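You operate a simulated robot arm through the tools that you are given. There is no shell and no other tool. Be economical: measure what you need, move in short steps, check, and stop when the job is done.

The job below is to be done with a simulated robot arm. You get a single attempt, and the scene is never put back.

JOB
Press the ring of the tube in the slide to depth 2, then to depth 4.
Fine: lock the slide under the green press first; at the end leave it free and pulled out, the tube in it, the depth at 4.

It is judged by the outcome, as a careful person would: the job done as asked, and still so three seconds after it is handed in. It fails if anything else is knocked over, pushed out of place, dropped, spilled or broken.

ROBOT AND FRAMES
A 7-joint arm with a two-finger parallel gripper, fixed in place. Base frame: the origin is at the foot of the arm, x ahead of it, y to its left, z up; the work surface is at about z = 0.9. Lengths are in m, angles in degrees, forces in N, time in s.
With the tool pointing down near the work surface it reaches from about 0.1 to 0.64 m from the base axis. Its first joint turns from -66.0 to 66.0 degrees. Payload 1.57 kg.
The tool frame sits at the grasp point between the pads (the TCP): z along the fingers, y along the line on which they close. The tips reach 0.03 m beyond it. Largest opening 0.08 m; finger width 0.017, thickness 0.012; the body of the gripper, 0.04 by 0.082 m, starts 0.08 m behind the TCP.
Orientation is told as [roll, pitch, yaw] about the base's x, y, z axes, in that order, counted from this pose: with the fingers straight down and closing along the base's y, the tool's x points along the base's -x, its y along +y and its z along -z.

CONTROLS
- The arm moves only by the tool servo_tool. Its argument "steps" is a list of rows, each a list of 6 numbers: the shift along the tool's x, y, z in m, then the turn, a rotation vector about the tool's x, y, z in degrees. In form: [[tx, ty, tz, rx, ry, rz], ...]. A call has 1 to 20 rows; each row shifts and turns the commanded pose from where the row before left it, along the tool's axes as they then stand. "gripper" is the opening, from 0 (shut) to 1 (fully open), set as the call begins (left out, the last holds). A row lasts 0.2 s, in which the tool goes at most 0.05 m and 8.6 degrees; a call with a longer step from one row to the next is refused whole, and so is a gripper value outside its range. Where a pose cannot be reached the arm comes as near as it can. A force on the tool above 50 N (or 10 N above the force at the start of the call, whichever is more), or a blocked arm, ends the call early, and 0.2 s more pass. Each finger travels about 0.072 m/s and halts on what it meets, pressing with about 43 N; the grip force reading is that of the motor and also rises with nothing between the fingers. The clock runs only during rows and for 0.2 s after the last one: add rows that do not move to give the fingers time. It gives the time, the measured TCP pose, the force on the tool (base axes), the opening and the grip force at its end, in the units of the frame above (readings bear some noise), with the torque about the TCP (base axes, N m) and any sound that the robot's microphone picked up.
- Cameras (640 x 400 px; columns grow to the right, rows downward): "scene" is fixed at [0.0529, 0.4272, 1.4367]; the picture's right is [-0.81, -0.59, 0.00], its down [-0.26, 0.37, -0.89] and it looks along [0.52, -0.72, -0.45] (base axes); focal length 273 px, centre (320, 200). "wrist" rides on the gripper at [0.072, -0.007, -0.122] in the tool frame; the picture's right is [0.09, 1.00, 0.00], its down [-0.84, 0.08, -0.54] and it looks along [-0.54, 0.05, 0.84] (tool axes); focal length 238 px, centre (320, 200). There is no depth. A picture from a camera that has moved, and an enlarged one, comes with that camera's place and axes in the base frame and with its lens.
- snapshot(camera): a new picture of that camera. It takes no simulated time.
- zoom(camera, box): a new picture of the part [left, top, right, bottom] of that camera's present view, enlarged. It takes no simulated time.
- sign_off(): hands the job in; it is judged then, once.

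Work in short steps. Places have to be worked out from the pictures, the camera data and where the tool is seen: move nearer, look again, correct. Check each grasp and each placing, and mend what went wrong. You have 120 turns and 68 pictures in all, those below and enlarged ones among them. Open the gripper and draw the arm clear of the work before you hand the job in, unless the task says otherwise; then end with one line.

The tools are called after "Emit:" as name(argument=value, ...) on one line, values as JSON. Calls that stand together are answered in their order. servo_tool: Moves the arm, as the interface text tells. Its arguments: {"type":"object","properties":{"steps":{"type":"array","items":{"type":"array","items":{"type":"number"}}},"gripper":{"type":"number"}},"required":["steps"]} The other tools are called the same way: snapshot (camera) takes a picture; zoom (camera, box) takes an enlarged picture of a part of a camera's view; sign_off () hands the job in.

At the start:

```text
clock: 0.0
ee_pos: [0.3676, 0.0835, 1.2557]
orientation: [0.0, 0.0, 0.0]
wrist_force: [-0.4, 0.0, 0.0]
torque: [0.0, -0.01, 0.03]
gripper_width: 0.0797
grip_force: 0.0
```

scene: 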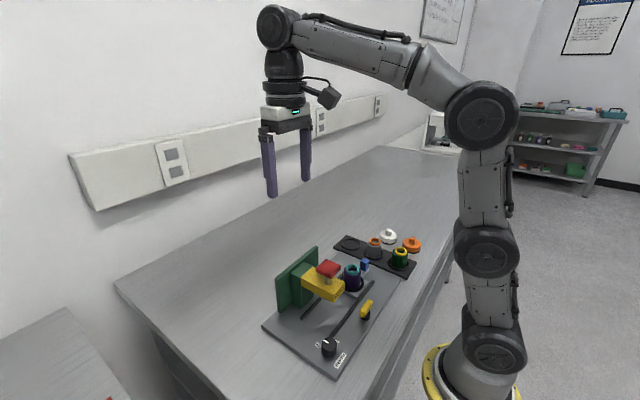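
wrist: 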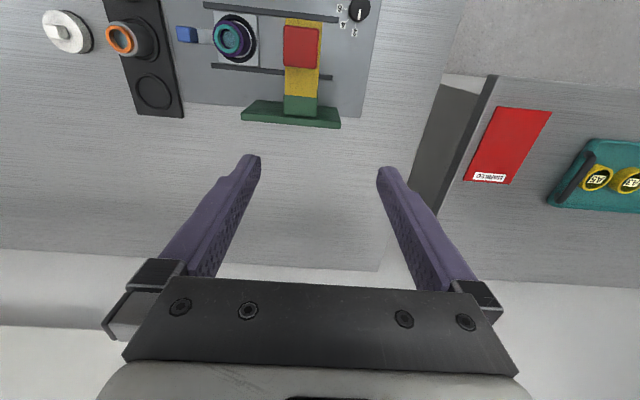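

The scene shows a press fixture with a slide, dial, lever and latch. I'll enlarge both views before planning.

Emit:
zoom(camera="scene", box=[250, 220, 430, 380])

Emit:
zoom(camera="wrist", box=[160, 0, 400, 150])

```text
2.50 times, centred on (340, 300) of scene
camera zoom: at [0.0529, 0.4272, 1.4367], right [-0.81, -0.59, 0.0], down [-0.26, 0.37, -0.89], along [0.52, -0.72, -0.45], focal length 683 px, centre (270, -50)
```

zoom: 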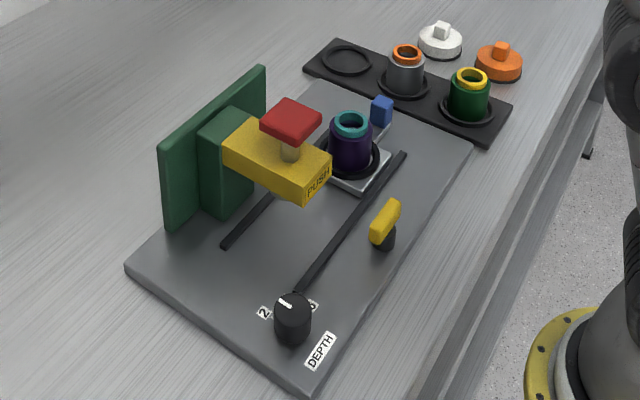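

```text
2.67 times, centred on (280, 75) of wrist
camera zoom: at [0.2962, 0.0771, 1.3785], right [-0.09, 1.0, 0.0], down [0.84, 0.08, 0.54], along [0.54, 0.05, -0.84], focal length 636 px, centre (427, 533)
```

zoom: 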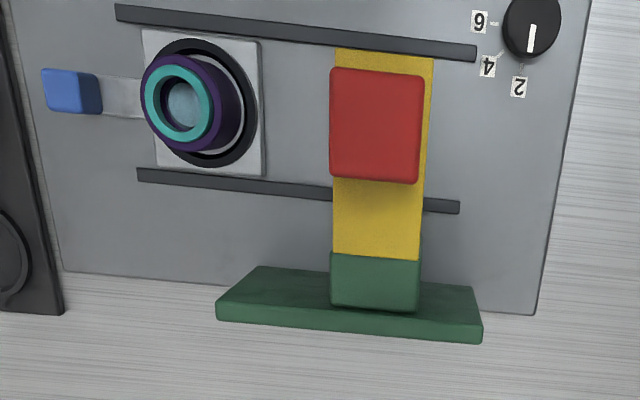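

The slide runs along y with its blue handle at about (0.30, -0.13). The red button is near (0.30, 0.055, 1.05), the dial near (0.245, 0.13) and the yellow latch near (0.225, 0.01). I'll move back toward the base to see the dial and latch from above.

Emit:
servo_tool(steps=[[0.04, -0.01, 0.01, 0, 0, 0], [0.04, -0.01, 0.01, 0, 0, 0], [0.04, -0.01, 0.01, 0, 0, 0], [0.02, 0, 0, 0, 0, 0], [0, 0, 0, 0, 0, 0]])

Emit:
snapshot(camera="wrist")

```text
clock: 1.2
ee_pos: [0.228, 0.053, 1.2261]
orientation: [0.1, 0.0, 0.0]
wrist_force: [0.1, -0.1, -0.4]
torque: [0.02, -0.01, 0.0]
gripper_width: 0.08
grip_force: 0.0
```

```text
63 pictures are left
camera wrist: at [0.1558, 0.0466, 1.348], right [-0.09, 1.0, 0.0], down [0.84, 0.08, 0.54], along [0.54, 0.05, -0.84], focal length 238 px, centre (320, 200)
```

wrist: 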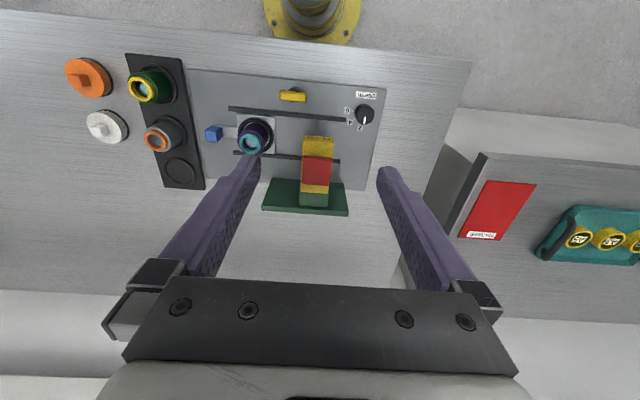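

Emit:
zoom(camera="wrist", box=[180, 60, 400, 220])

Emit:
zoom(camera="wrist", box=[260, 70, 400, 150])

```text
2.50 times, centred on (290, 140) of wrist
camera zoom: at [0.1558, 0.0466, 1.348], right [-0.09, 1.0, 0.0], down [0.84, 0.08, 0.54], along [0.54, 0.05, -0.84], focal length 596 px, centre (395, 350)
```

zoom: 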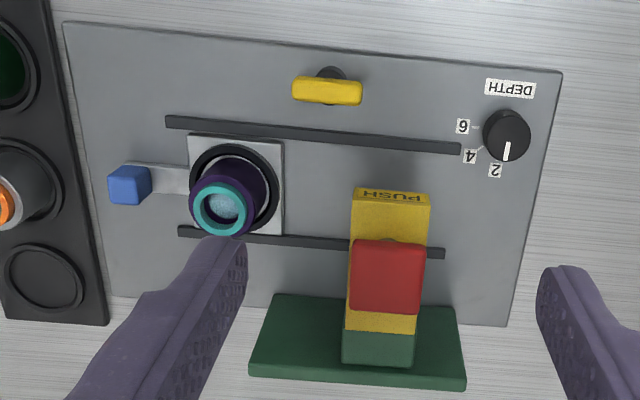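

```text
4.57 times, centred on (330, 110) of wrist
camera zoom: at [0.1558, 0.0466, 1.348], right [-0.09, 1.0, 0.0], down [0.84, 0.08, 0.54], along [0.54, 0.05, -0.84], focal length 1090 px, centre (274, 611)
```

zoom: 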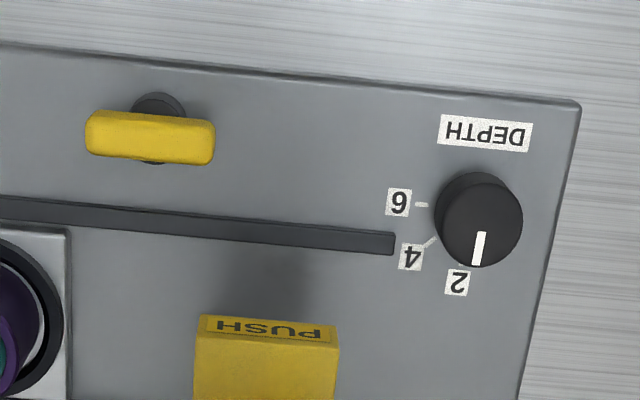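

The dial pointer is at +x, on "2", and "4" is about 45° clockwise from there seen from above. The dial centre is at about (0.2465, 0.131). I'll go over the blue handle and yaw 90° so the fingers close along x.

Emit:
servo_tool(steps=[[-0.018, -0.045, 0.02, 0, 0, 0], [-0.018, -0.045, 0.02, 0, 0, 0], [-0.018, -0.045, 0.02, 0, 0, 0], [-0.018, -0.045, 0.02, 0, 0, 0], [0, 0, 0, 0, 0, -8.5], [0, 0, 0, 0, 0, -8.5], [0, 0, 0, 0, 0, -8.5], [0, 0, 0, 0, 0, -8.5], [0, 0, 0, 0, 0, -8.5], [0, 0, 0, 0, 0, -8.5], [0, 0, 0, 0, 0, -8.5], [0, 0, 0, 0, 0, -8.5], [0, 0, 0, 0, 0, -8.5], [0, 0, 0, 0, 0, -8.5], [0, 0, 0, 0, 0, -5], [0, 0, 0, 0, 0, 0]])

Emit:
snapshot(camera="wrist")

Emit:
snapshot(camera="scene")

```text
refused: row 1 steps farther than a row can; nothing moved
```

```text
60 pictures are left
camera wrist: at [0.1558, 0.0466, 1.348], right [-0.09, 1.0, 0.0], down [0.84, 0.08, 0.54], along [0.54, 0.05, -0.84], focal length 238 px, centre (320, 200)
```

wrist: 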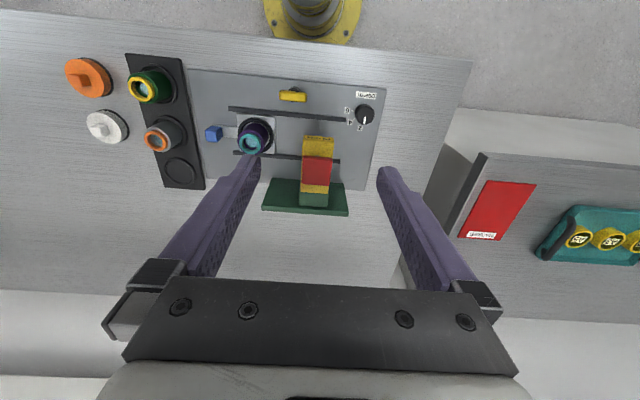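

```text
59 pictures are left
```

scene: 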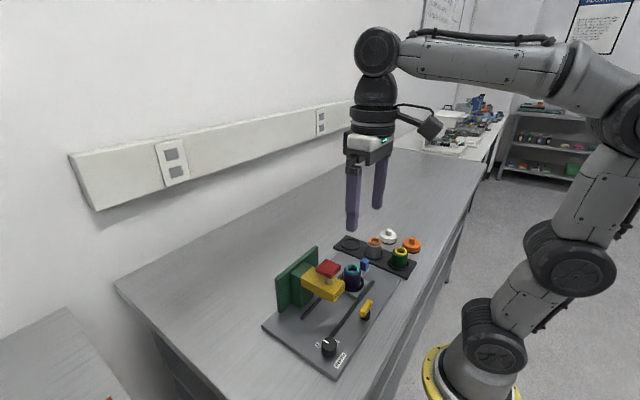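

The first row was too long and the call was refused, so I'll repeat the move in smaller steps.

Emit:
servo_tool(steps=[[-0.0144, -0.0366, 0.018, 0, 0, 0], [-0.0144, -0.0366, 0.018, 0, 0, 0], [-0.0144, -0.0366, 0.018, 0, 0, 0], [-0.0144, -0.0366, 0.018, 0, 0, 0], [-0.0144, -0.0366, 0.018, 0, 0, 0], [0, 0, 0, 0, 0, -8.5], [0, 0, 0, 0, 0, -8.5], [0, 0, 0, 0, 0, -8.5], [0, 0, 0, 0, 0, -8.5], [0, 0, 0, 0, 0, -8.5], [0, 0, 0, 0, 0, -8.5], [0, 0, 0, 0, 0, -8.5], [0, 0, 0, 0, 0, -8.5], [0, 0, 0, 0, 0, -8.5], [0, 0, 0, 0, 0, -8.5], [0, 0, 0, 0, 0, -5], [0, 0, 0, 0, 0, 0]])

Emit:
snapshot(camera="wrist")

```text
clock: 4.8
ee_pos: [0.3012, -0.1296, 1.1364]
orientation: [-0.1, 0.0, 90.1]
wrist_force: [-0.3, -0.5, 0.3]
torque: [0.0, -0.03, 0.0]
gripper_width: 0.0799
grip_force: 0.0
```

```text
58 pictures are left
camera wrist: at [0.3073, -0.2011, 1.2583], right [-1.0, -0.09, 0.0], down [-0.08, 0.84, 0.54], along [-0.05, 0.54, -0.84], focal length 238 px, centre (320, 200)
```

wrist: 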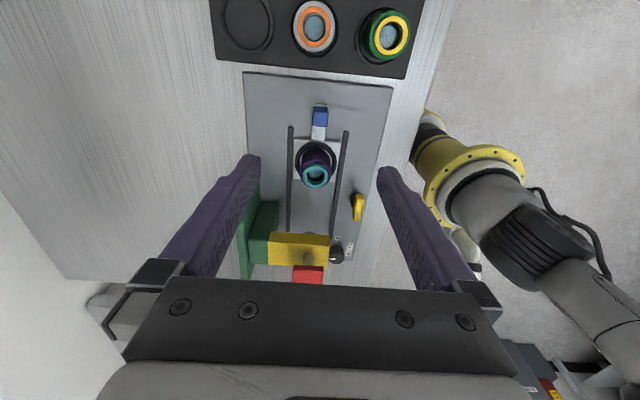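

Emit:
zoom(camera="wrist", box=[240, 60, 400, 290])

Emit:
zoom(camera="scene", box=[320, 240, 400, 290])

```text
1.74 times, centred on (320, 175) of wrist
camera zoom: at [0.3073, -0.2011, 1.2583], right [-1.0, -0.09, 0.0], down [-0.08, 0.84, 0.54], along [-0.05, 0.54, -0.84], focal length 414 px, centre (320, 244)
```

zoom: 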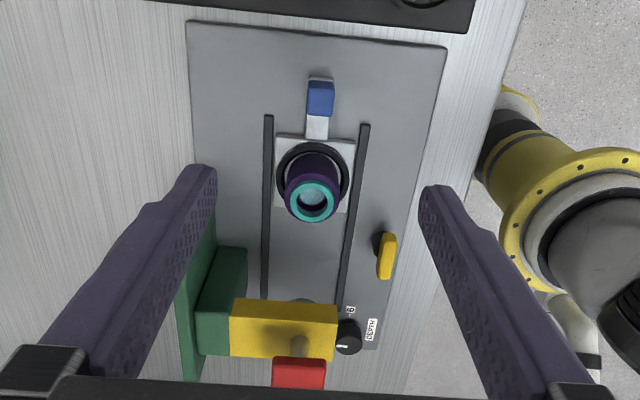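

```text
8.00 times, centred on (360, 265) of scene
camera zoom: at [0.0529, 0.4272, 1.4367], right [-0.81, -0.59, 0.0], down [-0.26, 0.37, -0.89], along [0.52, -0.72, -0.45], focal length 2187 px, centre (0, -320)
```

zoom: 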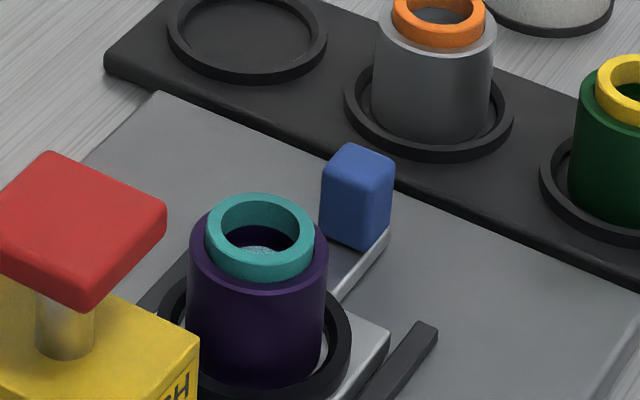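

The handle is a block about 2 cm wide at (0.301, -0.131), with its top near z 0.94. I'll narrow the fingers to about 5 cm and descend over it.

Emit:
servo_tool(steps=[[0.002, 0, 0.04, 0, 0, 0], [0, 0, 0.04, 0, 0, 0], [0, 0, 0.04, 0, 0, 0], [0, 0, 0.03, 0, 0, 0], [0, 0, 0.016, 0, 0, 0], [0, 0, 0, 0, 0, 0]], gripper=0.65)

Emit:
snapshot(camera="wrist")

Emit:
zoom(camera="scene", box=[300, 190, 440, 300])

```text
clock: 6.2
ee_pos: [0.3, -0.1308, 0.9679]
orientation: [0.0, 0.0, 90.0]
wrist_force: [-0.9, -0.2, 0.4]
torque: [0.02, 0.01, 0.02]
gripper_width: 0.052
grip_force: 0.1
```

```text
55 pictures are left
camera wrist: at [0.3063, -0.2023, 1.0911], right [-1.0, -0.09, 0.0], down [-0.08, 0.84, 0.54], along [-0.05, 0.54, -0.84], focal length 238 px, centre (320, 200)
```

wrist: 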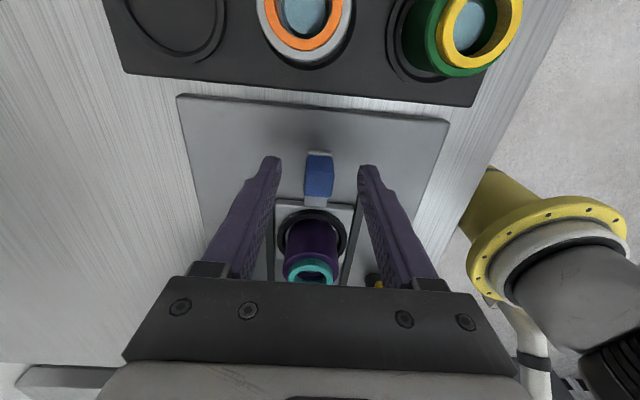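

```text
3.64 times, centred on (370, 245) of scene
camera zoom: at [0.0529, 0.4272, 1.4367], right [-0.81, -0.59, 0.0], down [-0.26, 0.37, -0.89], along [0.52, -0.72, -0.45], focal length 994 px, centre (138, 36)
```

zoom: 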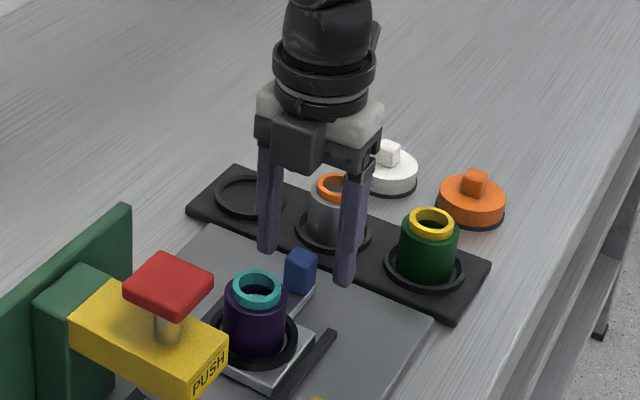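

The handle is centred between the fingers, and its y centre looks closer to -0.123. I'll shift +y by 7 mm, lower 2 cm and close gently.

Emit:
servo_tool(steps=[[-0.007, 0, 0.01, 0, 0, 0], [0, 0, 0.01, 0, 0, 0], [0, 0, 0, 0, 0, 0]])

Emit:
servo_tool(steps=[[0, 0, 0, 0, 0, 0], [0, 0, 0, 0, 0, 0], [0, 0, 0, 0, 0, 0]], gripper=0.1)

Emit:
snapshot(camera="wrist")

```text
clock: 7.0
ee_pos: [0.2992, -0.1244, 0.9485]
orientation: [0.1, 0.1, 90.0]
wrist_force: [0.1, -0.3, 0.3]
torque: [0.0, 0.03, -0.01]
gripper_width: 0.0523
grip_force: 0.0
```

```text
clock: 7.8
ee_pos: [0.3011, -0.124, 0.9493]
orientation: [-0.1, -0.1, 90.0]
wrist_force: [7.8, 0.7, -4.6]
torque: [-0.03, 0.2, 0.06]
gripper_width: 0.0198
grip_force: 33.6
```

```text
53 pictures are left
camera wrist: at [0.3063, -0.1953, 1.0721], right [-1.0, -0.09, 0.0], down [-0.08, 0.84, 0.54], along [-0.05, 0.54, -0.84], focal length 238 px, centre (320, 200)
```

wrist: 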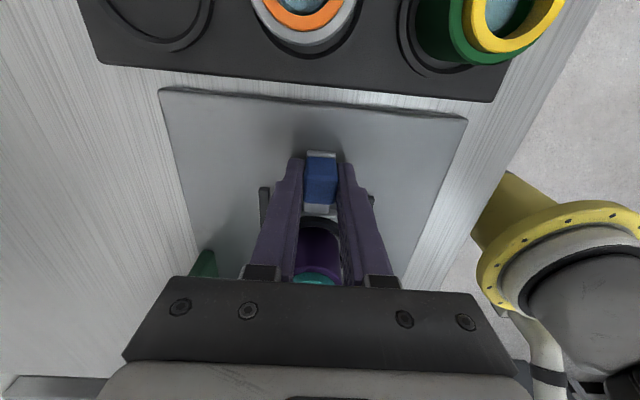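

The handle is gripped at 2 cm wide. Now I'll push the slide along +y slowly, with a 1 mm correction for the side force.

Emit:
servo_tool(steps=[[0, -0.001, 0, 0, 0, 0], [-0.003, 0, 0, 0, 0, 0], [-0.006, 0, 0, 0, 0, 0], [-0.008, 0, 0, 0, 0, 0], [-0.008, 0, 0, 0, 0, 0], [-0.008, 0, 0, 0, 0, 0], [-0.008, 0, 0, 0, 0, 0], [-0.008, 0, 0, 0, 0, 0], [-0.008, 0, 0, 0, 0, 0], [-0.008, 0, 0, 0, 0, 0], [-0.008, 0, 0, 0, 0, 0], [-0.006, 0, 0, 0, 0, 0], [-0.004, 0, 0, 0, 0, 0], [0, 0, 0, 0, 0, 0]])

Emit:
snapshot(camera="scene")

```text
clock: 10.8
ee_pos: [0.301, -0.0421, 0.9506]
orientation: [0.1, -0.1, 90.0]
wrist_force: [-17.1, -0.6, 2.4]
torque: [0.48, -0.2, 0.03]
gripper_width: 0.0199
grip_force: 33.5
```

```text
52 pictures are left
```

scene: 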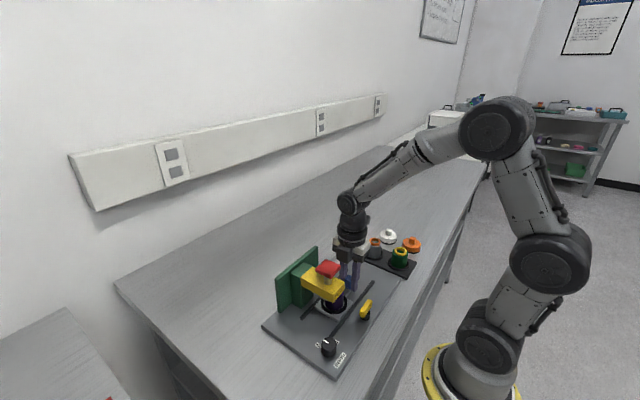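

It slid 8 cm freely. I'll trim the x offset and keep pushing until it meets a stop.

Emit:
servo_tool(steps=[[-0.004, 0.0006, 0, 0, 0, 0], [-0.005, 0, 0, 0, 0, 0], [-0.005, 0, 0, 0, 0, 0], [-0.004, 0, 0, 0, 0, 0], [-0.004, 0, 0, 0, 0, 0], [-0.003, 0, 0, 0, 0, 0], [-0.003, 0, 0, 0, 0, 0], [-0.002, 0, 0, 0, 0, 0], [0, 0, 0, 0, 0, 0]])

Emit:
zoom(camera="scene", box=[260, 220, 420, 380])

```text
clock: 12.8
ee_pos: [0.2987, -0.0128, 0.9492]
orientation: [0.1, 0.2, 90.1]
wrist_force: [-15.6, -26.8, -3.7]
torque: [-0.46, -0.19, -0.12]
gripper_width: 0.0195
grip_force: 33.4
```

```text
2.50 times, centred on (340, 300) of scene
camera zoom: at [0.0525, 0.4265, 1.437], right [-0.81, -0.59, 0.0], down [-0.26, 0.37, -0.89], along [0.52, -0.72, -0.45], focal length 683 px, centre (270, -50)
```

zoom: 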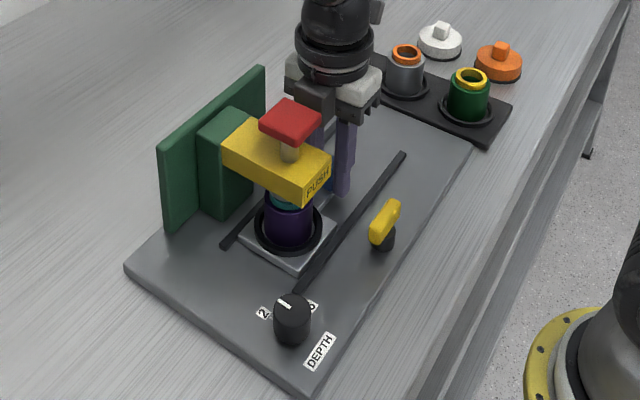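

The slide is stopped under the press with about 27 N of resistance. I'll relax the push, release the handle and rise to look at the latch.

Emit:
servo_tool(steps=[[0.002, 0, 0, 0, 0, 0], [0, 0, 0, 0, 0, 0]])

Emit:
servo_tool(steps=[[0, 0, 0, 0, 0, 0], [0, 0, 0, 0, 0, 0], [0, 0, -0.03, 0, 0, 0], [0, 0, -0.04, 0, 0, 0], [0, 0, -0.04, 0, 0, 0], [0.03, 0, -0.02, 0, 0, 0], [0.03, 0.03, 0, 0, 0, 0], [0.03, 0.03, 0, 0, 0, 0], [0, 0, 0, 0, 0, 0]], gripper=0.5)

Emit:
snapshot(camera="wrist")

```text
clock: 13.4
ee_pos: [0.3012, -0.0131, 0.9488]
orientation: [0.1, 0.0, 90.1]
wrist_force: [-18.7, -10.4, 6.3]
torque: [-1.13, -0.09, -0.06]
gripper_width: 0.0198
grip_force: 33.9
```

```text
clock: 15.4
ee_pos: [0.2405, -0.1039, 1.0808]
orientation: [0.0, 0.1, 90.0]
wrist_force: [-0.9, 0.2, 0.8]
torque: [-0.03, -0.01, -0.01]
gripper_width: 0.04
grip_force: 0.0
```

```text
50 pictures are left
camera wrist: at [0.2479, -0.1751, 1.2036], right [-1.0, -0.09, 0.0], down [-0.08, 0.84, 0.54], along [-0.05, 0.54, -0.84], focal length 238 px, centre (320, 200)
```

wrist: 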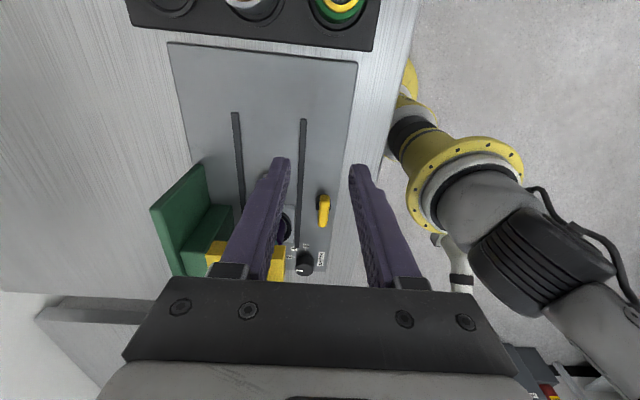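

Emit:
zoom(camera="wrist", box=[280, 170, 360, 280])

Emit:
zoom(camera="scene", box=[310, 250, 410, 340])

```text
3.64 times, centred on (320, 225) of wrist
camera zoom: at [0.2479, -0.1751, 1.2036], right [-1.0, -0.09, 0.0], down [-0.08, 0.84, 0.54], along [-0.05, 0.54, -0.84], focal length 867 px, centre (320, 109)
```

zoom: 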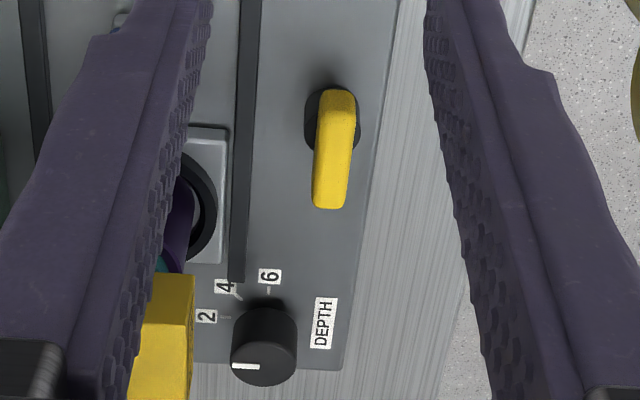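

```text
4.44 times, centred on (360, 295) of scene
camera zoom: at [0.0529, 0.4272, 1.4367], right [-0.81, -0.59, 0.0], down [-0.26, 0.37, -0.89], along [0.52, -0.72, -0.45], focal length 1215 px, centre (142, -222)
```

zoom: 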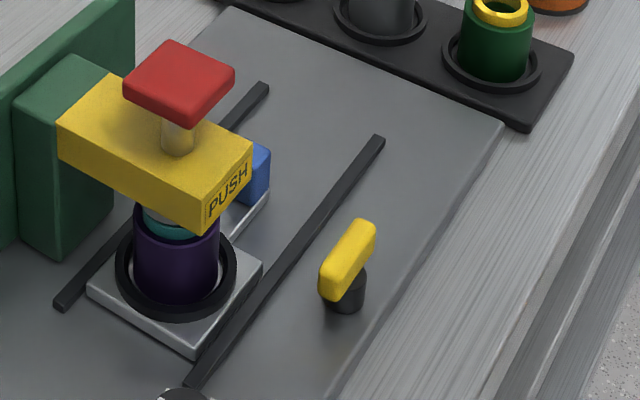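

The latch is a T-bar along y, centred near (0.225, 0.011) with its top around z 0.94. I'll move over it with the fingers straddling it in x and lower to just above the post.

Emit:
servo_tool(steps=[[-0.03, 0.005, 0, 0, 0, 0], [-0.03, 0.005, 0, 0, 0, 0], [-0.03, 0.0055, 0, 0, 0, 0], [-0.025, 0, 0, 0, 0, 0], [0, 0, 0.04, 0, 0, 0], [0, 0, 0.04, 0, 0, 0], [0, 0, 0.02, 0, 0, 0], [0, 0, 0.01, 0, 0, 0], [0, 0, 0, 0, 0, 0]])

Emit:
snapshot(camera="wrist")

Emit:
zoom(camera="scene", box=[310, 230, 430, 330])

```text
clock: 17.4
ee_pos: [0.2246, 0.0115, 0.9691]
orientation: [0.0, 0.0, 90.0]
wrist_force: [-0.5, -0.5, 1.0]
torque: [0.0, -0.02, 0.01]
gripper_width: 0.0397
grip_force: 0.1
```

```text
47 pictures are left
camera wrist: at [0.2318, -0.0598, 1.0923], right [-1.0, -0.09, 0.0], down [-0.08, 0.84, 0.54], along [-0.05, 0.54, -0.84], focal length 238 px, centre (320, 200)
```

wrist: 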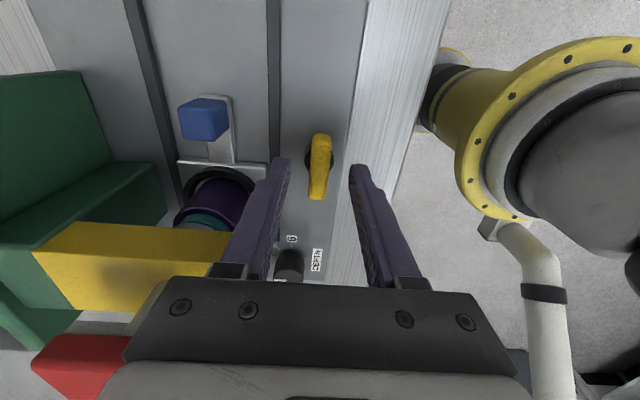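

```text
4.00 times, centred on (370, 280) of scene
camera zoom: at [0.0529, 0.4272, 1.4367], right [-0.81, -0.59, 0.0], down [-0.26, 0.37, -0.89], along [0.52, -0.72, -0.45], focal length 1093 px, centre (120, -120)
```

zoom: 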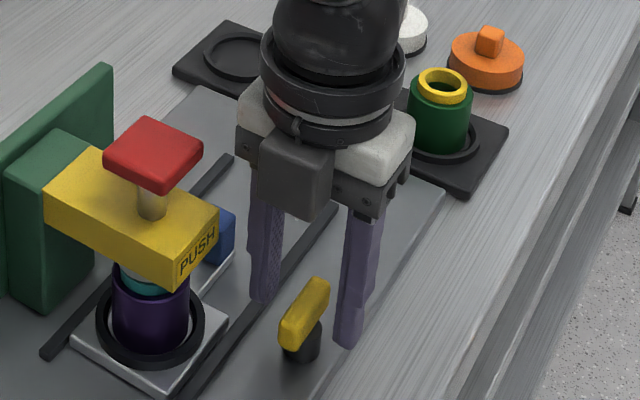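

The bar is centred between the fingertips. I'll lower 6 mm and close on it.

Emit:
servo_tool(steps=[[0, -0.0005, 0.006, 0, 0, 0], [0, 0, 0, 0, 0, 0]])

Emit:
servo_tool(steps=[[0, 0, 0, 0, 0, 0], [0, 0, 0, 0, 0, 0], [0, 0, 0, 0, 0, 0]], gripper=0.05)

Emit:
zoom(camera="scene", box=[350, 270, 410, 330])

```text
clock: 18.0
ee_pos: [0.226, 0.0108, 0.964]
orientation: [-0.1, 0.0, 90.1]
wrist_force: [0.1, -0.8, 0.6]
torque: [0.0, 0.0, -0.01]
gripper_width: 0.0399
grip_force: 0.0
```

```text
clock: 18.8
ee_pos: [0.2264, 0.0121, 0.9642]
orientation: [0.1, 0.0, 90.0]
wrist_force: [2.6, -0.4, -3.1]
torque: [0.01, -0.01, 0.0]
gripper_width: 0.0127
grip_force: 29.6
```

```text
6.67 times, centred on (380, 300) of scene
camera zoom: at [0.053, 0.4272, 1.4367], right [-0.81, -0.59, 0.0], down [-0.26, 0.37, -0.89], along [0.52, -0.72, -0.45], focal length 1822 px, centre (-80, -467)
```

zoom: 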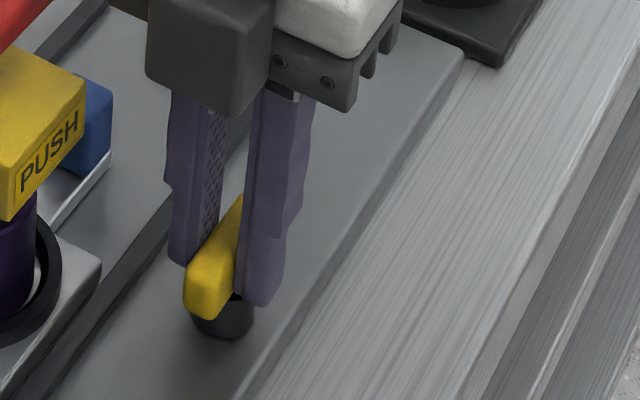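

The bar is gripped at 12.7 mm. I'll try a small clockwise turn and watch the torque.

Emit:
servo_tool(steps=[[0, 0, 0, 0, 0, 5], [0, 0, 0, 0, 0, 5], [0, 0, 0, 0, 0, 5], [0, 0, 0, 0, 0, 0]])

```text
clock: 19.8
ee_pos: [0.2264, 0.0107, 0.9645]
orientation: [-0.1, 0.1, 74.8]
wrist_force: [7.3, 3.7, -3.9]
torque: [-0.31, 0.19, 0.9]
gripper_width: 0.0172
grip_force: 32.3
```

The gripper widened to 17 mm with 0.9 Nm of torque, so the bar resists that way. I'll go back and try counter-clockwise.

Emit:
servo_tool(steps=[[0, 0, 0, 0, 0, -5], [0, 0, 0, 0, 0, -5], [0, 0, 0, 0, 0, -5], [0, 0, 0, 0, 0, 0]])

Emit:
servo_tool(steps=[[0, 0, 0, 0, 0, -5], [0, 0, 0, 0, 0, -5], [0, 0, 0, 0, 0, -5], [0, 0, 0, 0, 0, 0]])

Emit:
snapshot(camera="wrist")

```text
clock: 20.8
ee_pos: [0.226, 0.0111, 0.9642]
orientation: [-0.2, 0.0, 90.1]
wrist_force: [5.5, -4.0, 4.5]
torque: [-0.02, 0.03, 0.01]
gripper_width: 0.0129
grip_force: 29.9
```

```text
clock: 21.8
ee_pos: [0.2247, 0.0112, 0.9641]
orientation: [-0.1, -0.1, 105.0]
wrist_force: [3.0, 7.7, 10.4]
torque: [-0.33, -0.13, 0.04]
gripper_width: 0.0127
grip_force: 29.8
```

```text
44 pictures are left
camera wrist: at [0.2504, -0.0561, 1.0867], right [-0.94, -0.35, 0.0], down [-0.29, 0.79, 0.54], along [-0.19, 0.51, -0.84], focal length 238 px, centre (320, 200)
```

wrist: 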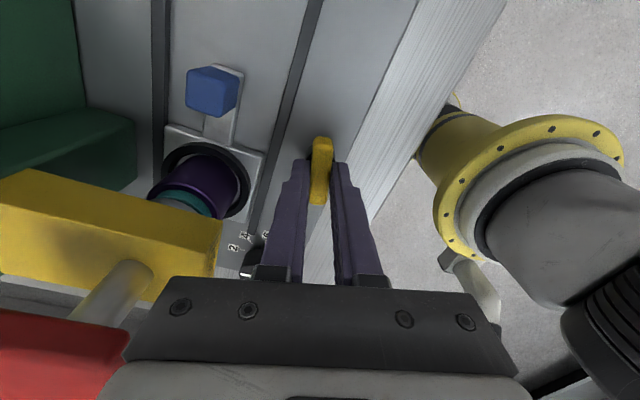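

It turns freely counter-clockwise. I'll continue to yaw 135 and then regrasp, because further turning would bring the camera body near the red button.

Emit:
servo_tool(steps=[[0, 0, 0, 0, 0, -5], [0, 0, 0, 0, 0, -5], [0, 0, 0, 0, 0, -5], [0, 0, 0, 0, 0, -5], [0, 0, 0, 0, 0, -5], [0, 0, 0, 0, 0, -5], [0, 0, 0, 0, 0, 0]])

Emit:
snapshot(camera="wrist")

```text
clock: 23.4
ee_pos: [0.2245, 0.011, 0.964]
orientation: [0.2, 0.1, 135.1]
wrist_force: [-4.4, -1.1, 18.0]
torque: [0.3, 0.32, 0.05]
gripper_width: 0.013
grip_force: 29.8
```

```text
43 pictures are left
camera wrist: at [0.2806, -0.0346, 1.0867], right [-0.64, -0.77, 0.0], down [-0.65, 0.54, 0.54], along [-0.42, 0.34, -0.84], focal length 238 px, centre (320, 200)
```

wrist: 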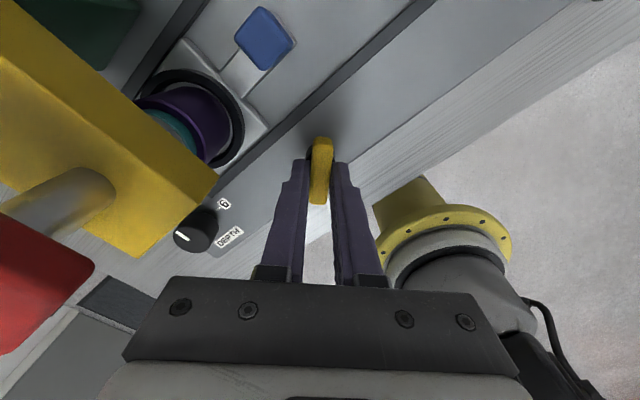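

The bar followed to 45°. I'll release, rise, spin the tool to yaw -45 (camera on the free side) and regrasp.

Emit:
servo_tool(steps=[[0, 0, 0, 0, 0, 0], [0, 0, 0, 0, 0, 0], [0, 0, -0.02, 0, 0, 0], [0, 0, -0.03, 0, 0, 0], [0, 0, 0, 0, 0, 8.5], [0, 0, 0, 0, 0, 8.5], [0, 0, 0, 0, 0, 8.5], [0, 0, 0, 0, 0, 8.5], [0, 0, 0, 0, 0, 8.5], [0, 0, 0, 0, 0, 8.5], [0, 0, 0, 0, 0, 8.5], [0, 0, 0, 0, 0, 8.5], [0, 0, 0, 0, 0, 8.5], [0, 0, 0, 0, 0, 8.5], [0, 0, 0, 0, 0, 5]], gripper=0.5)

Emit:
servo_tool(steps=[[0, 0, 0, 0, 0, 8.5], [0, 0, 0, 0, 0, 8.5], [0, 0, 0, 0, 0, 8.5], [0, 0, 0, 0, 0, 8.5], [0, 0, 0, 0, 0, 8.5], [0, 0, 0, 0, 0, 8.5], [0, 0, 0, 0, 0, 8.5], [0, 0, 0, 0, 0, 8.5], [0, 0, 0, 0, 0, 8.5], [0, 0, 0, 0, 0, 8.5], [0, 0, 0, 0, 0, 5], [0, 0, 0, 0, 0, 0]])

Emit:
snapshot(camera="wrist")

```text
clock: 26.6
ee_pos: [0.2236, 0.0115, 1.015]
orientation: [0.0, -0.1, 45.0]
wrist_force: [-0.6, -0.1, -0.3]
torque: [0.0, 0.0, 0.01]
gripper_width: 0.04
grip_force: 0.1
```

```text
clock: 29.2
ee_pos: [0.2255, 0.0123, 1.0146]
orientation: [0.0, 0.0, -45.1]
wrist_force: [0.3, 0.5, 0.4]
torque: [0.0, 0.02, 0.0]
gripper_width: 0.0401
grip_force: 0.0
```

```text
42 pictures are left
camera wrist: at [0.17, 0.0576, 1.1369], right [0.64, 0.77, 0.0], down [0.65, -0.54, 0.54], along [0.42, -0.35, -0.84], focal length 238 px, centre (320, 200)
```

wrist: 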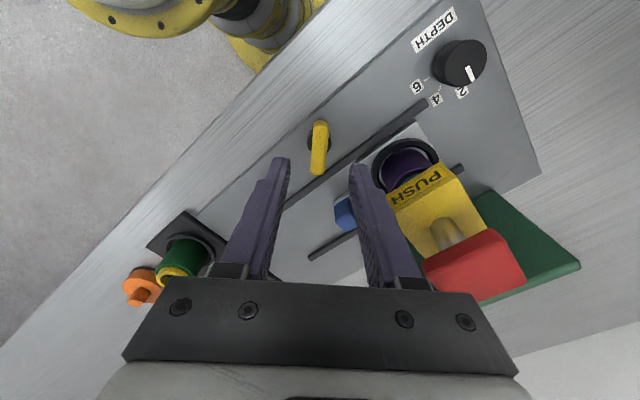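

The bar is aligned between the fingers. I'll lower, grip and continue counter-clockwise in small steps.

Emit:
servo_tool(steps=[[0, 0, 0.03, 0, 0, 0], [0, 0, 0.02, 0, 0, 0], [0, 0, 0, 0, 0, 0]])

Emit:
servo_tool(steps=[[0, 0, 0, 0, 0, 0], [0, 0, 0, 0, 0, 0], [0, 0, 0, 0, 0, 0]], gripper=0.05)

Emit:
servo_tool(steps=[[0, 0, 0, 0, 0, -5], [0, 0, 0, 0, 0, -5], [0, 0, 0, 0, 0, -5], [0, 0, 0, 0, 0, -5], [0, 0, 0, 0, 0, -5], [0, 0, 0, 0, 0, -5], [0, 0, 0, 0, 0, -5], [0, 0, 0, 0, 0, -5], [0, 0, 0, 0, 0, 0]])

```text
clock: 30.0
ee_pos: [0.2248, 0.0111, 0.9638]
orientation: [0.0, 0.1, -45.0]
wrist_force: [-0.7, 0.6, -0.8]
torque: [0.01, -0.03, 0.0]
gripper_width: 0.04
grip_force: 0.0
```

```text
clock: 30.8
ee_pos: [0.2247, 0.0108, 0.9642]
orientation: [0.0, 0.0, -45.1]
wrist_force: [-2.4, -4.2, -0.3]
torque: [-0.16, -0.14, 0.01]
gripper_width: 0.0131
grip_force: 29.9
```

```text
clock: 32.8
ee_pos: [0.2254, 0.0106, 0.9636]
orientation: [-0.2, 0.2, -4.8]
wrist_force: [-13.5, -25.1, -6.9]
torque: [-0.27, 0.02, 0.0]
gripper_width: 0.0127
grip_force: 30.0
```

Emit:
servo_tool(steps=[[0, 0, 0, 0, 0, -5], [0, 0, 0, 0, 0, -3], [0, 0, 0, 0, 0, 0]])

Emit:
snapshot(camera="wrist")

```text
clock: 33.6
ee_pos: [0.2239, 0.0105, 0.9636]
orientation: [-0.3, 0.3, 3.1]
wrist_force: [-11.9, -32.2, -10.0]
torque: [-0.17, 0.21, -0.68]
gripper_width: 0.0135
grip_force: 30.4
```

```text
41 pictures are left
camera wrist: at [0.1533, 0.0002, 1.0868], right [-0.15, 0.99, 0.0], down [0.83, 0.13, 0.54], along [0.53, 0.08, -0.84], focal length 238 px, centre (320, 200)
```

wrist: 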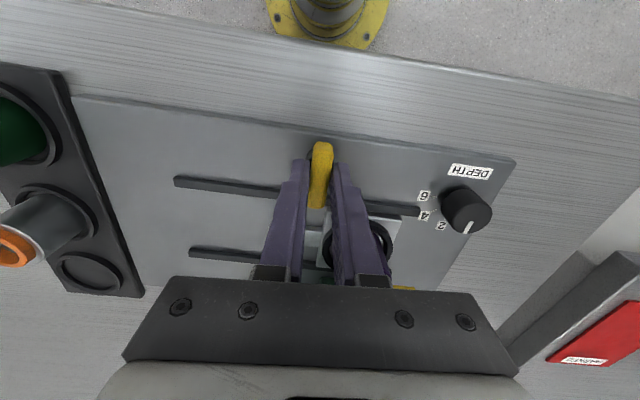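

There's a firm stop at 90°, so the slide should be locked. I'll release, rise and look at the button and slide.

Emit:
servo_tool(steps=[[0, 0, 0, 0, 0, 3], [0, 0, 0, 0, 0, 0]])

Emit:
servo_tool(steps=[[0, 0, 0, 0, 0, 0], [0, 0, 0, 0, 0, 0], [0, 0, -0.04, 0, 0, 0], [0, 0, -0.04, 0, 0, 0], [0, 0, -0.04, 0, 0, 0], [0, 0, -0.04, 0, 0, 0], [0, 0.02, -0.03, 0, 0, 0], [0, 0.02, 0, 0, 0, 0], [0, 0, 0, 0, 0, 0]], gripper=0.5)

Emit:
snapshot(camera="wrist")

Emit:
zoom(camera="scene", box=[260, 230, 400, 370])

```text
clock: 34.2
ee_pos: [0.2242, 0.0104, 0.964]
orientation: [-0.2, 0.2, 0.3]
wrist_force: [-10.2, -29.4, -7.8]
torque: [-0.32, 0.48, -0.36]
gripper_width: 0.0127
grip_force: 29.8
```

```text
clock: 36.2
ee_pos: [0.2254, 0.0503, 1.1536]
orientation: [0.0, 0.1, -0.1]
wrist_force: [-0.8, 0.6, -0.2]
torque: [-0.01, -0.05, 0.02]
gripper_width: 0.0401
grip_force: 0.0
```

```text
40 pictures are left
camera wrist: at [0.1539, 0.0448, 1.2761], right [-0.09, 1.0, 0.0], down [0.84, 0.08, 0.54], along [0.54, 0.05, -0.84], focal length 238 px, centre (320, 200)
```

wrist: 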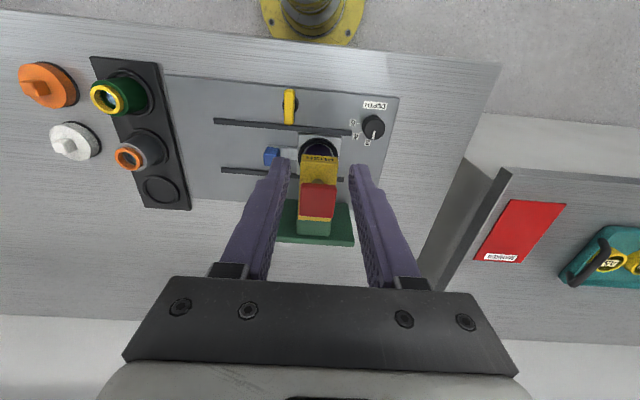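

```text
2.86 times, centred on (330, 300) of scene
camera zoom: at [0.0529, 0.4272, 1.4367], right [-0.81, -0.59, 0.0], down [-0.26, 0.37, -0.89], along [0.52, -0.72, -0.45], focal length 781 px, centre (291, -86)
```

zoom: 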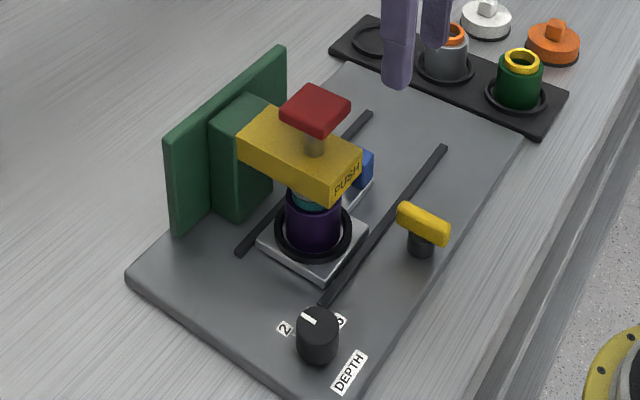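

The latch bar is now perpendicular to the slide, and the dial is still at 2. I'll close the fingers and go over the red button at (0.299, 0.056).

Emit:
servo_tool(steps=[[-0.035, 0.003, 0, 0, 0, 0], [-0.039, 0.003, 0, 0, 0, 0], [0, 0, -0.005, 0, 0, 0], [0, 0, 0, 0, 0, 0]], gripper=0)

Emit:
zoom(camera="scene", box=[260, 170, 400, 310])

Emit:
snapshot(camera="wrist")

```text
clock: 37.2
ee_pos: [0.2999, 0.0584, 1.1588]
orientation: [-0.1, 0.0, 0.0]
wrist_force: [0.0, -0.4, 0.0]
torque: [0.03, 0.02, 0.0]
gripper_width: 0.0
grip_force: 21.2
```

```text
2.86 times, centred on (330, 240) of scene
camera zoom: at [0.0529, 0.4272, 1.4367], right [-0.81, -0.59, 0.0], down [-0.26, 0.37, -0.89], along [0.52, -0.72, -0.45], focal length 781 px, centre (291, 86)
```

zoom: 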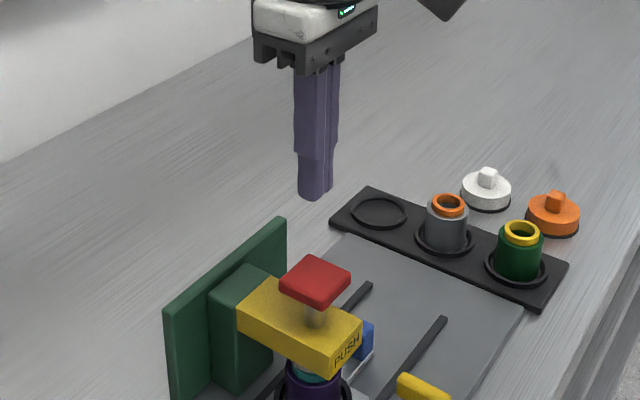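

```text
37 pictures are left
camera wrist: at [0.2277, 0.0509, 1.2814], right [-0.09, 1.0, 0.0], down [0.84, 0.08, 0.54], along [0.54, 0.05, -0.84], focal length 238 px, centre (320, 200)
```

wrist: 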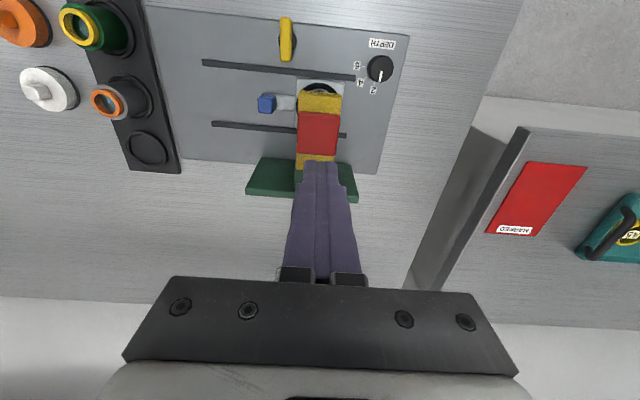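

The button's top is at about z 1.05 and the closed tips are above it at z 1.129. I'll lower in small steps until contact, then press.

Emit:
servo_tool(steps=[[0, -0.002, 0.03, 0, 0, 0], [0, 0, 0.03, 0, 0, 0], [0, 0, 0.006, 0, 0, 0], [0, 0, 0.004, 0, 0, 0], [0, 0, 0.004, 0, 0, 0], [0, 0, 0.004, 0, 0, 0], [0, 0, 0, 0, 0, 0]])

Emit:
zoom(camera="scene", box=[260, 220, 400, 320])

```text
clock: 38.8
ee_pos: [0.2993, 0.0546, 1.0825]
orientation: [0.1, -0.1, 0.0]
wrist_force: [1.6, -0.8, 7.0]
torque: [-0.01, 0.06, -0.01]
gripper_width: 0.0002
grip_force: 21.9
heard: click
```

```text
4.00 times, centred on (330, 270) of scene
camera zoom: at [0.0529, 0.4272, 1.4367], right [-0.81, -0.59, 0.0], down [-0.26, 0.37, -0.89], along [0.52, -0.72, -0.45], focal length 1093 px, centre (280, -80)
```

zoom: 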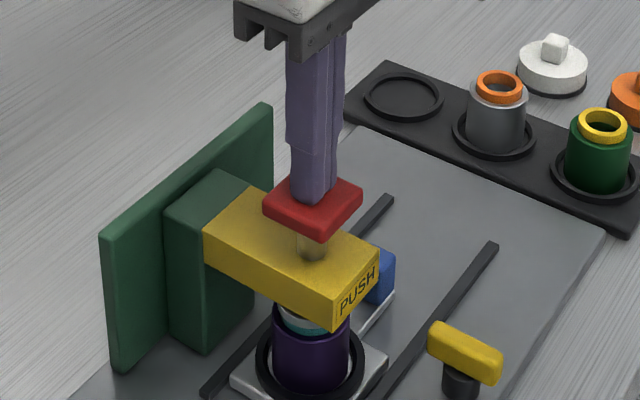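

There's contact with 7 N and a click. I'll keep pressing in 2 mm steps to find the stop.

Emit:
servo_tool(steps=[[0, 0, 0.002, 0, 0, 0], [0, 0, 0.002, 0, 0, 0], [0, 0, 0, 0, 0, 0]])

Emit:
zoom(camera="scene", box=[290, 250, 370, 330])

```text
clock: 39.6
ee_pos: [0.2994, 0.0553, 1.0784]
orientation: [0.1, -0.3, 0.0]
wrist_force: [-11.1, 4.2, 39.0]
torque: [0.04, 0.64, 0.01]
gripper_width: 0.0
grip_force: 21.5
```

```text
5.00 times, centred on (330, 290) of scene
camera zoom: at [0.0522, 0.4273, 1.4368], right [-0.81, -0.59, 0.0], down [-0.26, 0.37, -0.89], along [0.52, -0.72, -0.45], focal length 1367 px, centre (270, -250)
```

zoom: 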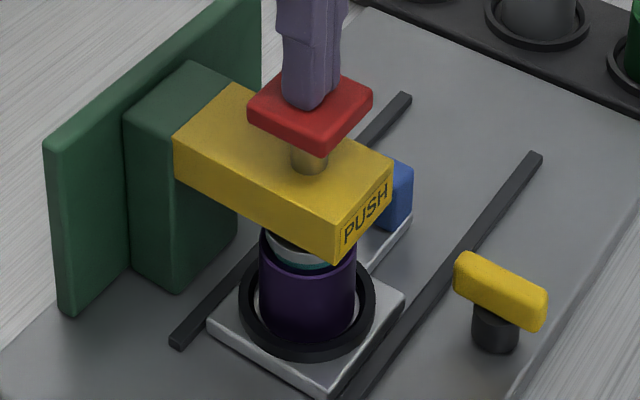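

Emit:
servo_tool(steps=[[0, 0, 0.001, 0, 0, 0], [0, 0, 0.001, 0, 0, 0], [0, 0, 0.001, 0, 0, 0], [0, 0, 0, 0, 0, 0]])

```text
clock: 40.0
ee_pos: [0.3, 0.0548, 1.0797]
orientation: [0.1, -0.4, 0.0]
wrist_force: [-3.6, 0.2, 6.2]
torque: [-0.02, 0.2, 0.0]
gripper_width: 0.0002
grip_force: 21.4
stopped in row 2: the force on the tool passed its limit at 53 N (the readings are from after the stop); the commanded pose is now the measured one
```

There's a hard stop at about TCP z 1.079 (53 N). I'll raise off the button and look at the ring and button.

Emit:
servo_tool(steps=[[0, 0, -0.01, 0, 0, 0], [0, 0, -0.03, 0, 0, 0], [0, 0, -0.03, 0, 0, 0], [0, 0, 0, 0, 0, 0]])

Emit:
zoom(camera="scene", box=[290, 250, 370, 330])

```text
clock: 41.0
ee_pos: [0.2985, 0.0546, 1.1502]
orientation: [0.0, -0.4, 0.0]
wrist_force: [-0.2, -0.2, -0.6]
torque: [-0.04, -0.01, 0.02]
gripper_width: 0.0
grip_force: 21.7
```

```text
5.00 times, centred on (330, 290) of scene
camera zoom: at [0.0529, 0.4272, 1.4367], right [-0.81, -0.59, 0.0], down [-0.26, 0.37, -0.89], along [0.52, -0.72, -0.45], focal length 1367 px, centre (270, -250)
```

zoom: 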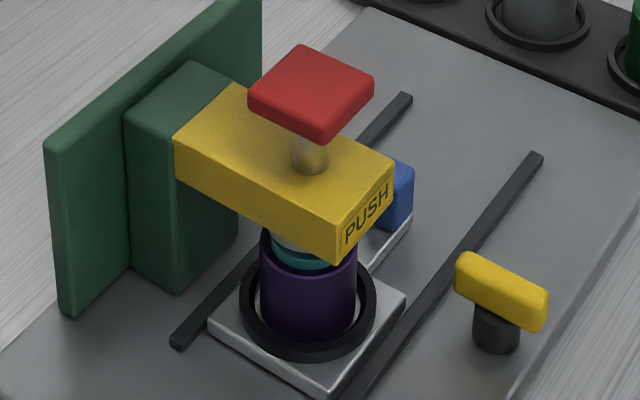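

The press head came down on the ring and the button returned. Next is the dial: I'll move above (0.2465, 0.131), yaw to +20°, open and look.

Emit:
servo_tool(steps=[[0.018, 0.026, 0, 0, 0, 0], [0.018, 0.026, 0, 0, 0, 0], [0.016, 0.0245, 0, 0, 0.4, 0], [0, 0, 0.03, 0, 0, -7], [0, 0, 0.03, 0, 0, -7], [0, 0, 0.03, 0, 0, -6], [0, 0, 0.03, 0, 0, 0], [0, 0, 0, 0, 0, 0]], gripper=0.7)

Emit:
snapshot(camera="wrist")

Emit:
zoom(camera="scene", box=[270, 270, 390, 390])

```text
clock: 42.8
ee_pos: [0.2489, 0.1332, 1.0288]
orientation: [0.1, -0.2, 20.0]
wrist_force: [0.3, -0.5, -0.8]
torque: [0.0, -0.01, -0.02]
gripper_width: 0.0562
grip_force: 0.1
```

```text
33 pictures are left
camera wrist: at [0.1825, 0.1018, 1.1508], right [-0.43, 0.9, 0.0], down [0.76, 0.36, 0.54], along [0.49, 0.23, -0.84], focal length 238 px, centre (320, 200)
```

wrist: 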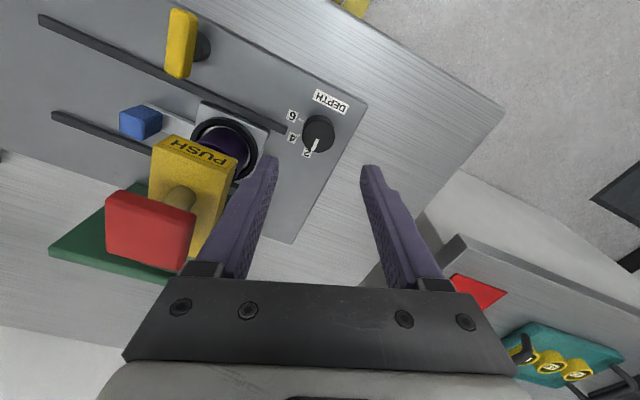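

```text
3.33 times, centred on (330, 330) of scene
camera zoom: at [0.0529, 0.4272, 1.4367], right [-0.81, -0.59, 0.0], down [-0.26, 0.37, -0.89], along [0.52, -0.72, -0.45], focal length 911 px, centre (287, -233)
```

zoom: 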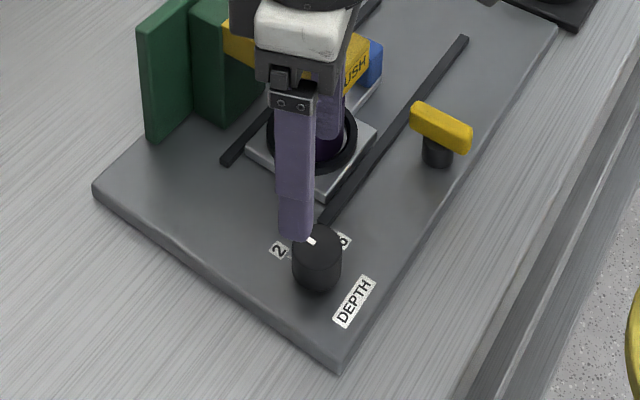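

The dial is nearly centred, so I'll shift about 4 mm back and descend to TCP z 0.953.

Emit:
servo_tool(steps=[[0.0043, -0.0016, 0.025, 0, 0, 0], [0, 0, 0.02, 0, 0, 0], [0, 0, 0.01, 0, 0, 0], [0, 0, 0, 0, 0, 0]])

Emit:
snapshot(camera="wrist")

```text
clock: 43.8
ee_pos: [0.2447, 0.1296, 0.9748]
orientation: [0.1, 0.0, 20.0]
wrist_force: [-0.4, 0.1, 0.4]
torque: [-0.01, 0.03, 0.02]
gripper_width: 0.0562
grip_force: 0.1
```

```text
31 pictures are left
camera wrist: at [0.1797, 0.0979, 1.0973], right [-0.43, 0.9, 0.0], down [0.76, 0.36, 0.54], along [0.49, 0.23, -0.84], focal length 238 px, centre (320, 200)
```

wrist: 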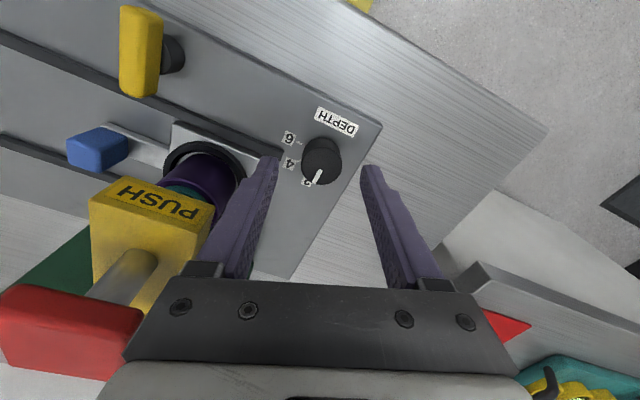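

Emit:
servo_tool(steps=[[0.0012, 0, 0.012, 0, 0, 0], [0, 0, 0.01, 0, 0, 0], [0, 0, 0, 0, 0, 0]])

Emit:
servo_tool(steps=[[0, 0, 0, 0, 0, 0], [0, 0, 0, 0, 0, 0], [0, 0, 0, 0, 0, 0]], gripper=0.2)

```text
clock: 44.6
ee_pos: [0.2449, 0.1291, 0.9518]
orientation: [0.1, 0.0, 20.0]
wrist_force: [0.1, 0.7, 0.7]
torque: [0.0, 0.01, -0.01]
gripper_width: 0.0563
grip_force: 0.1
```

```text
clock: 45.4
ee_pos: [0.2426, 0.1301, 0.9528]
orientation: [0.1, 0.0, 20.0]
wrist_force: [1.0, -1.8, -2.5]
torque: [-0.05, -0.03, -0.02]
gripper_width: 0.0296
grip_force: 38.9
```

The dial is gripped at 29.6 mm. I'll turn 45° clockwise and watch for clicks.

Emit:
servo_tool(steps=[[0, 0, 0, 0, 0, 5], [0, 0, 0, 0, 0, 5], [0, 0, 0, 0, 0, 5], [0, 0, 0, 0, 0, 5], [0, 0, 0, 0, 0, 5], [0, 0, 0, 0, 0, 5], [0, 0, 0, 0, 0, 5], [0, 0, 0, 0, 0, 5], [0, 0, 0, 0, 0, 5], [0, 0, 0, 0, 0, 0]])

Emit:
zoom(camera="wrist", box=[240, 100, 400, 240])

```text
clock: 47.6
ee_pos: [0.2433, 0.1306, 0.9515]
orientation: [0.2, 0.0, -25.2]
wrist_force: [7.0, 31.3, -37.0]
torque: [0.88, -0.14, 0.02]
gripper_width: 0.0297
grip_force: 39.4
```

```text
2.86 times, centred on (320, 170) of wrist
camera zoom: at [0.1754, 0.1546, 1.0747], right [0.34, 0.94, 0.01], down [0.79, -0.29, 0.54], along [0.51, -0.18, -0.84], focal length 681 px, centre (320, 286)
```

zoom: 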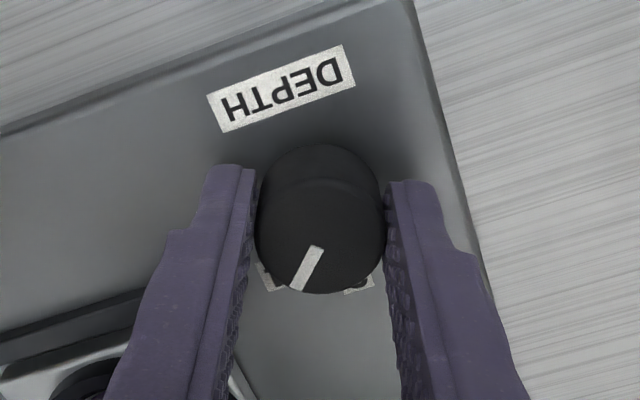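

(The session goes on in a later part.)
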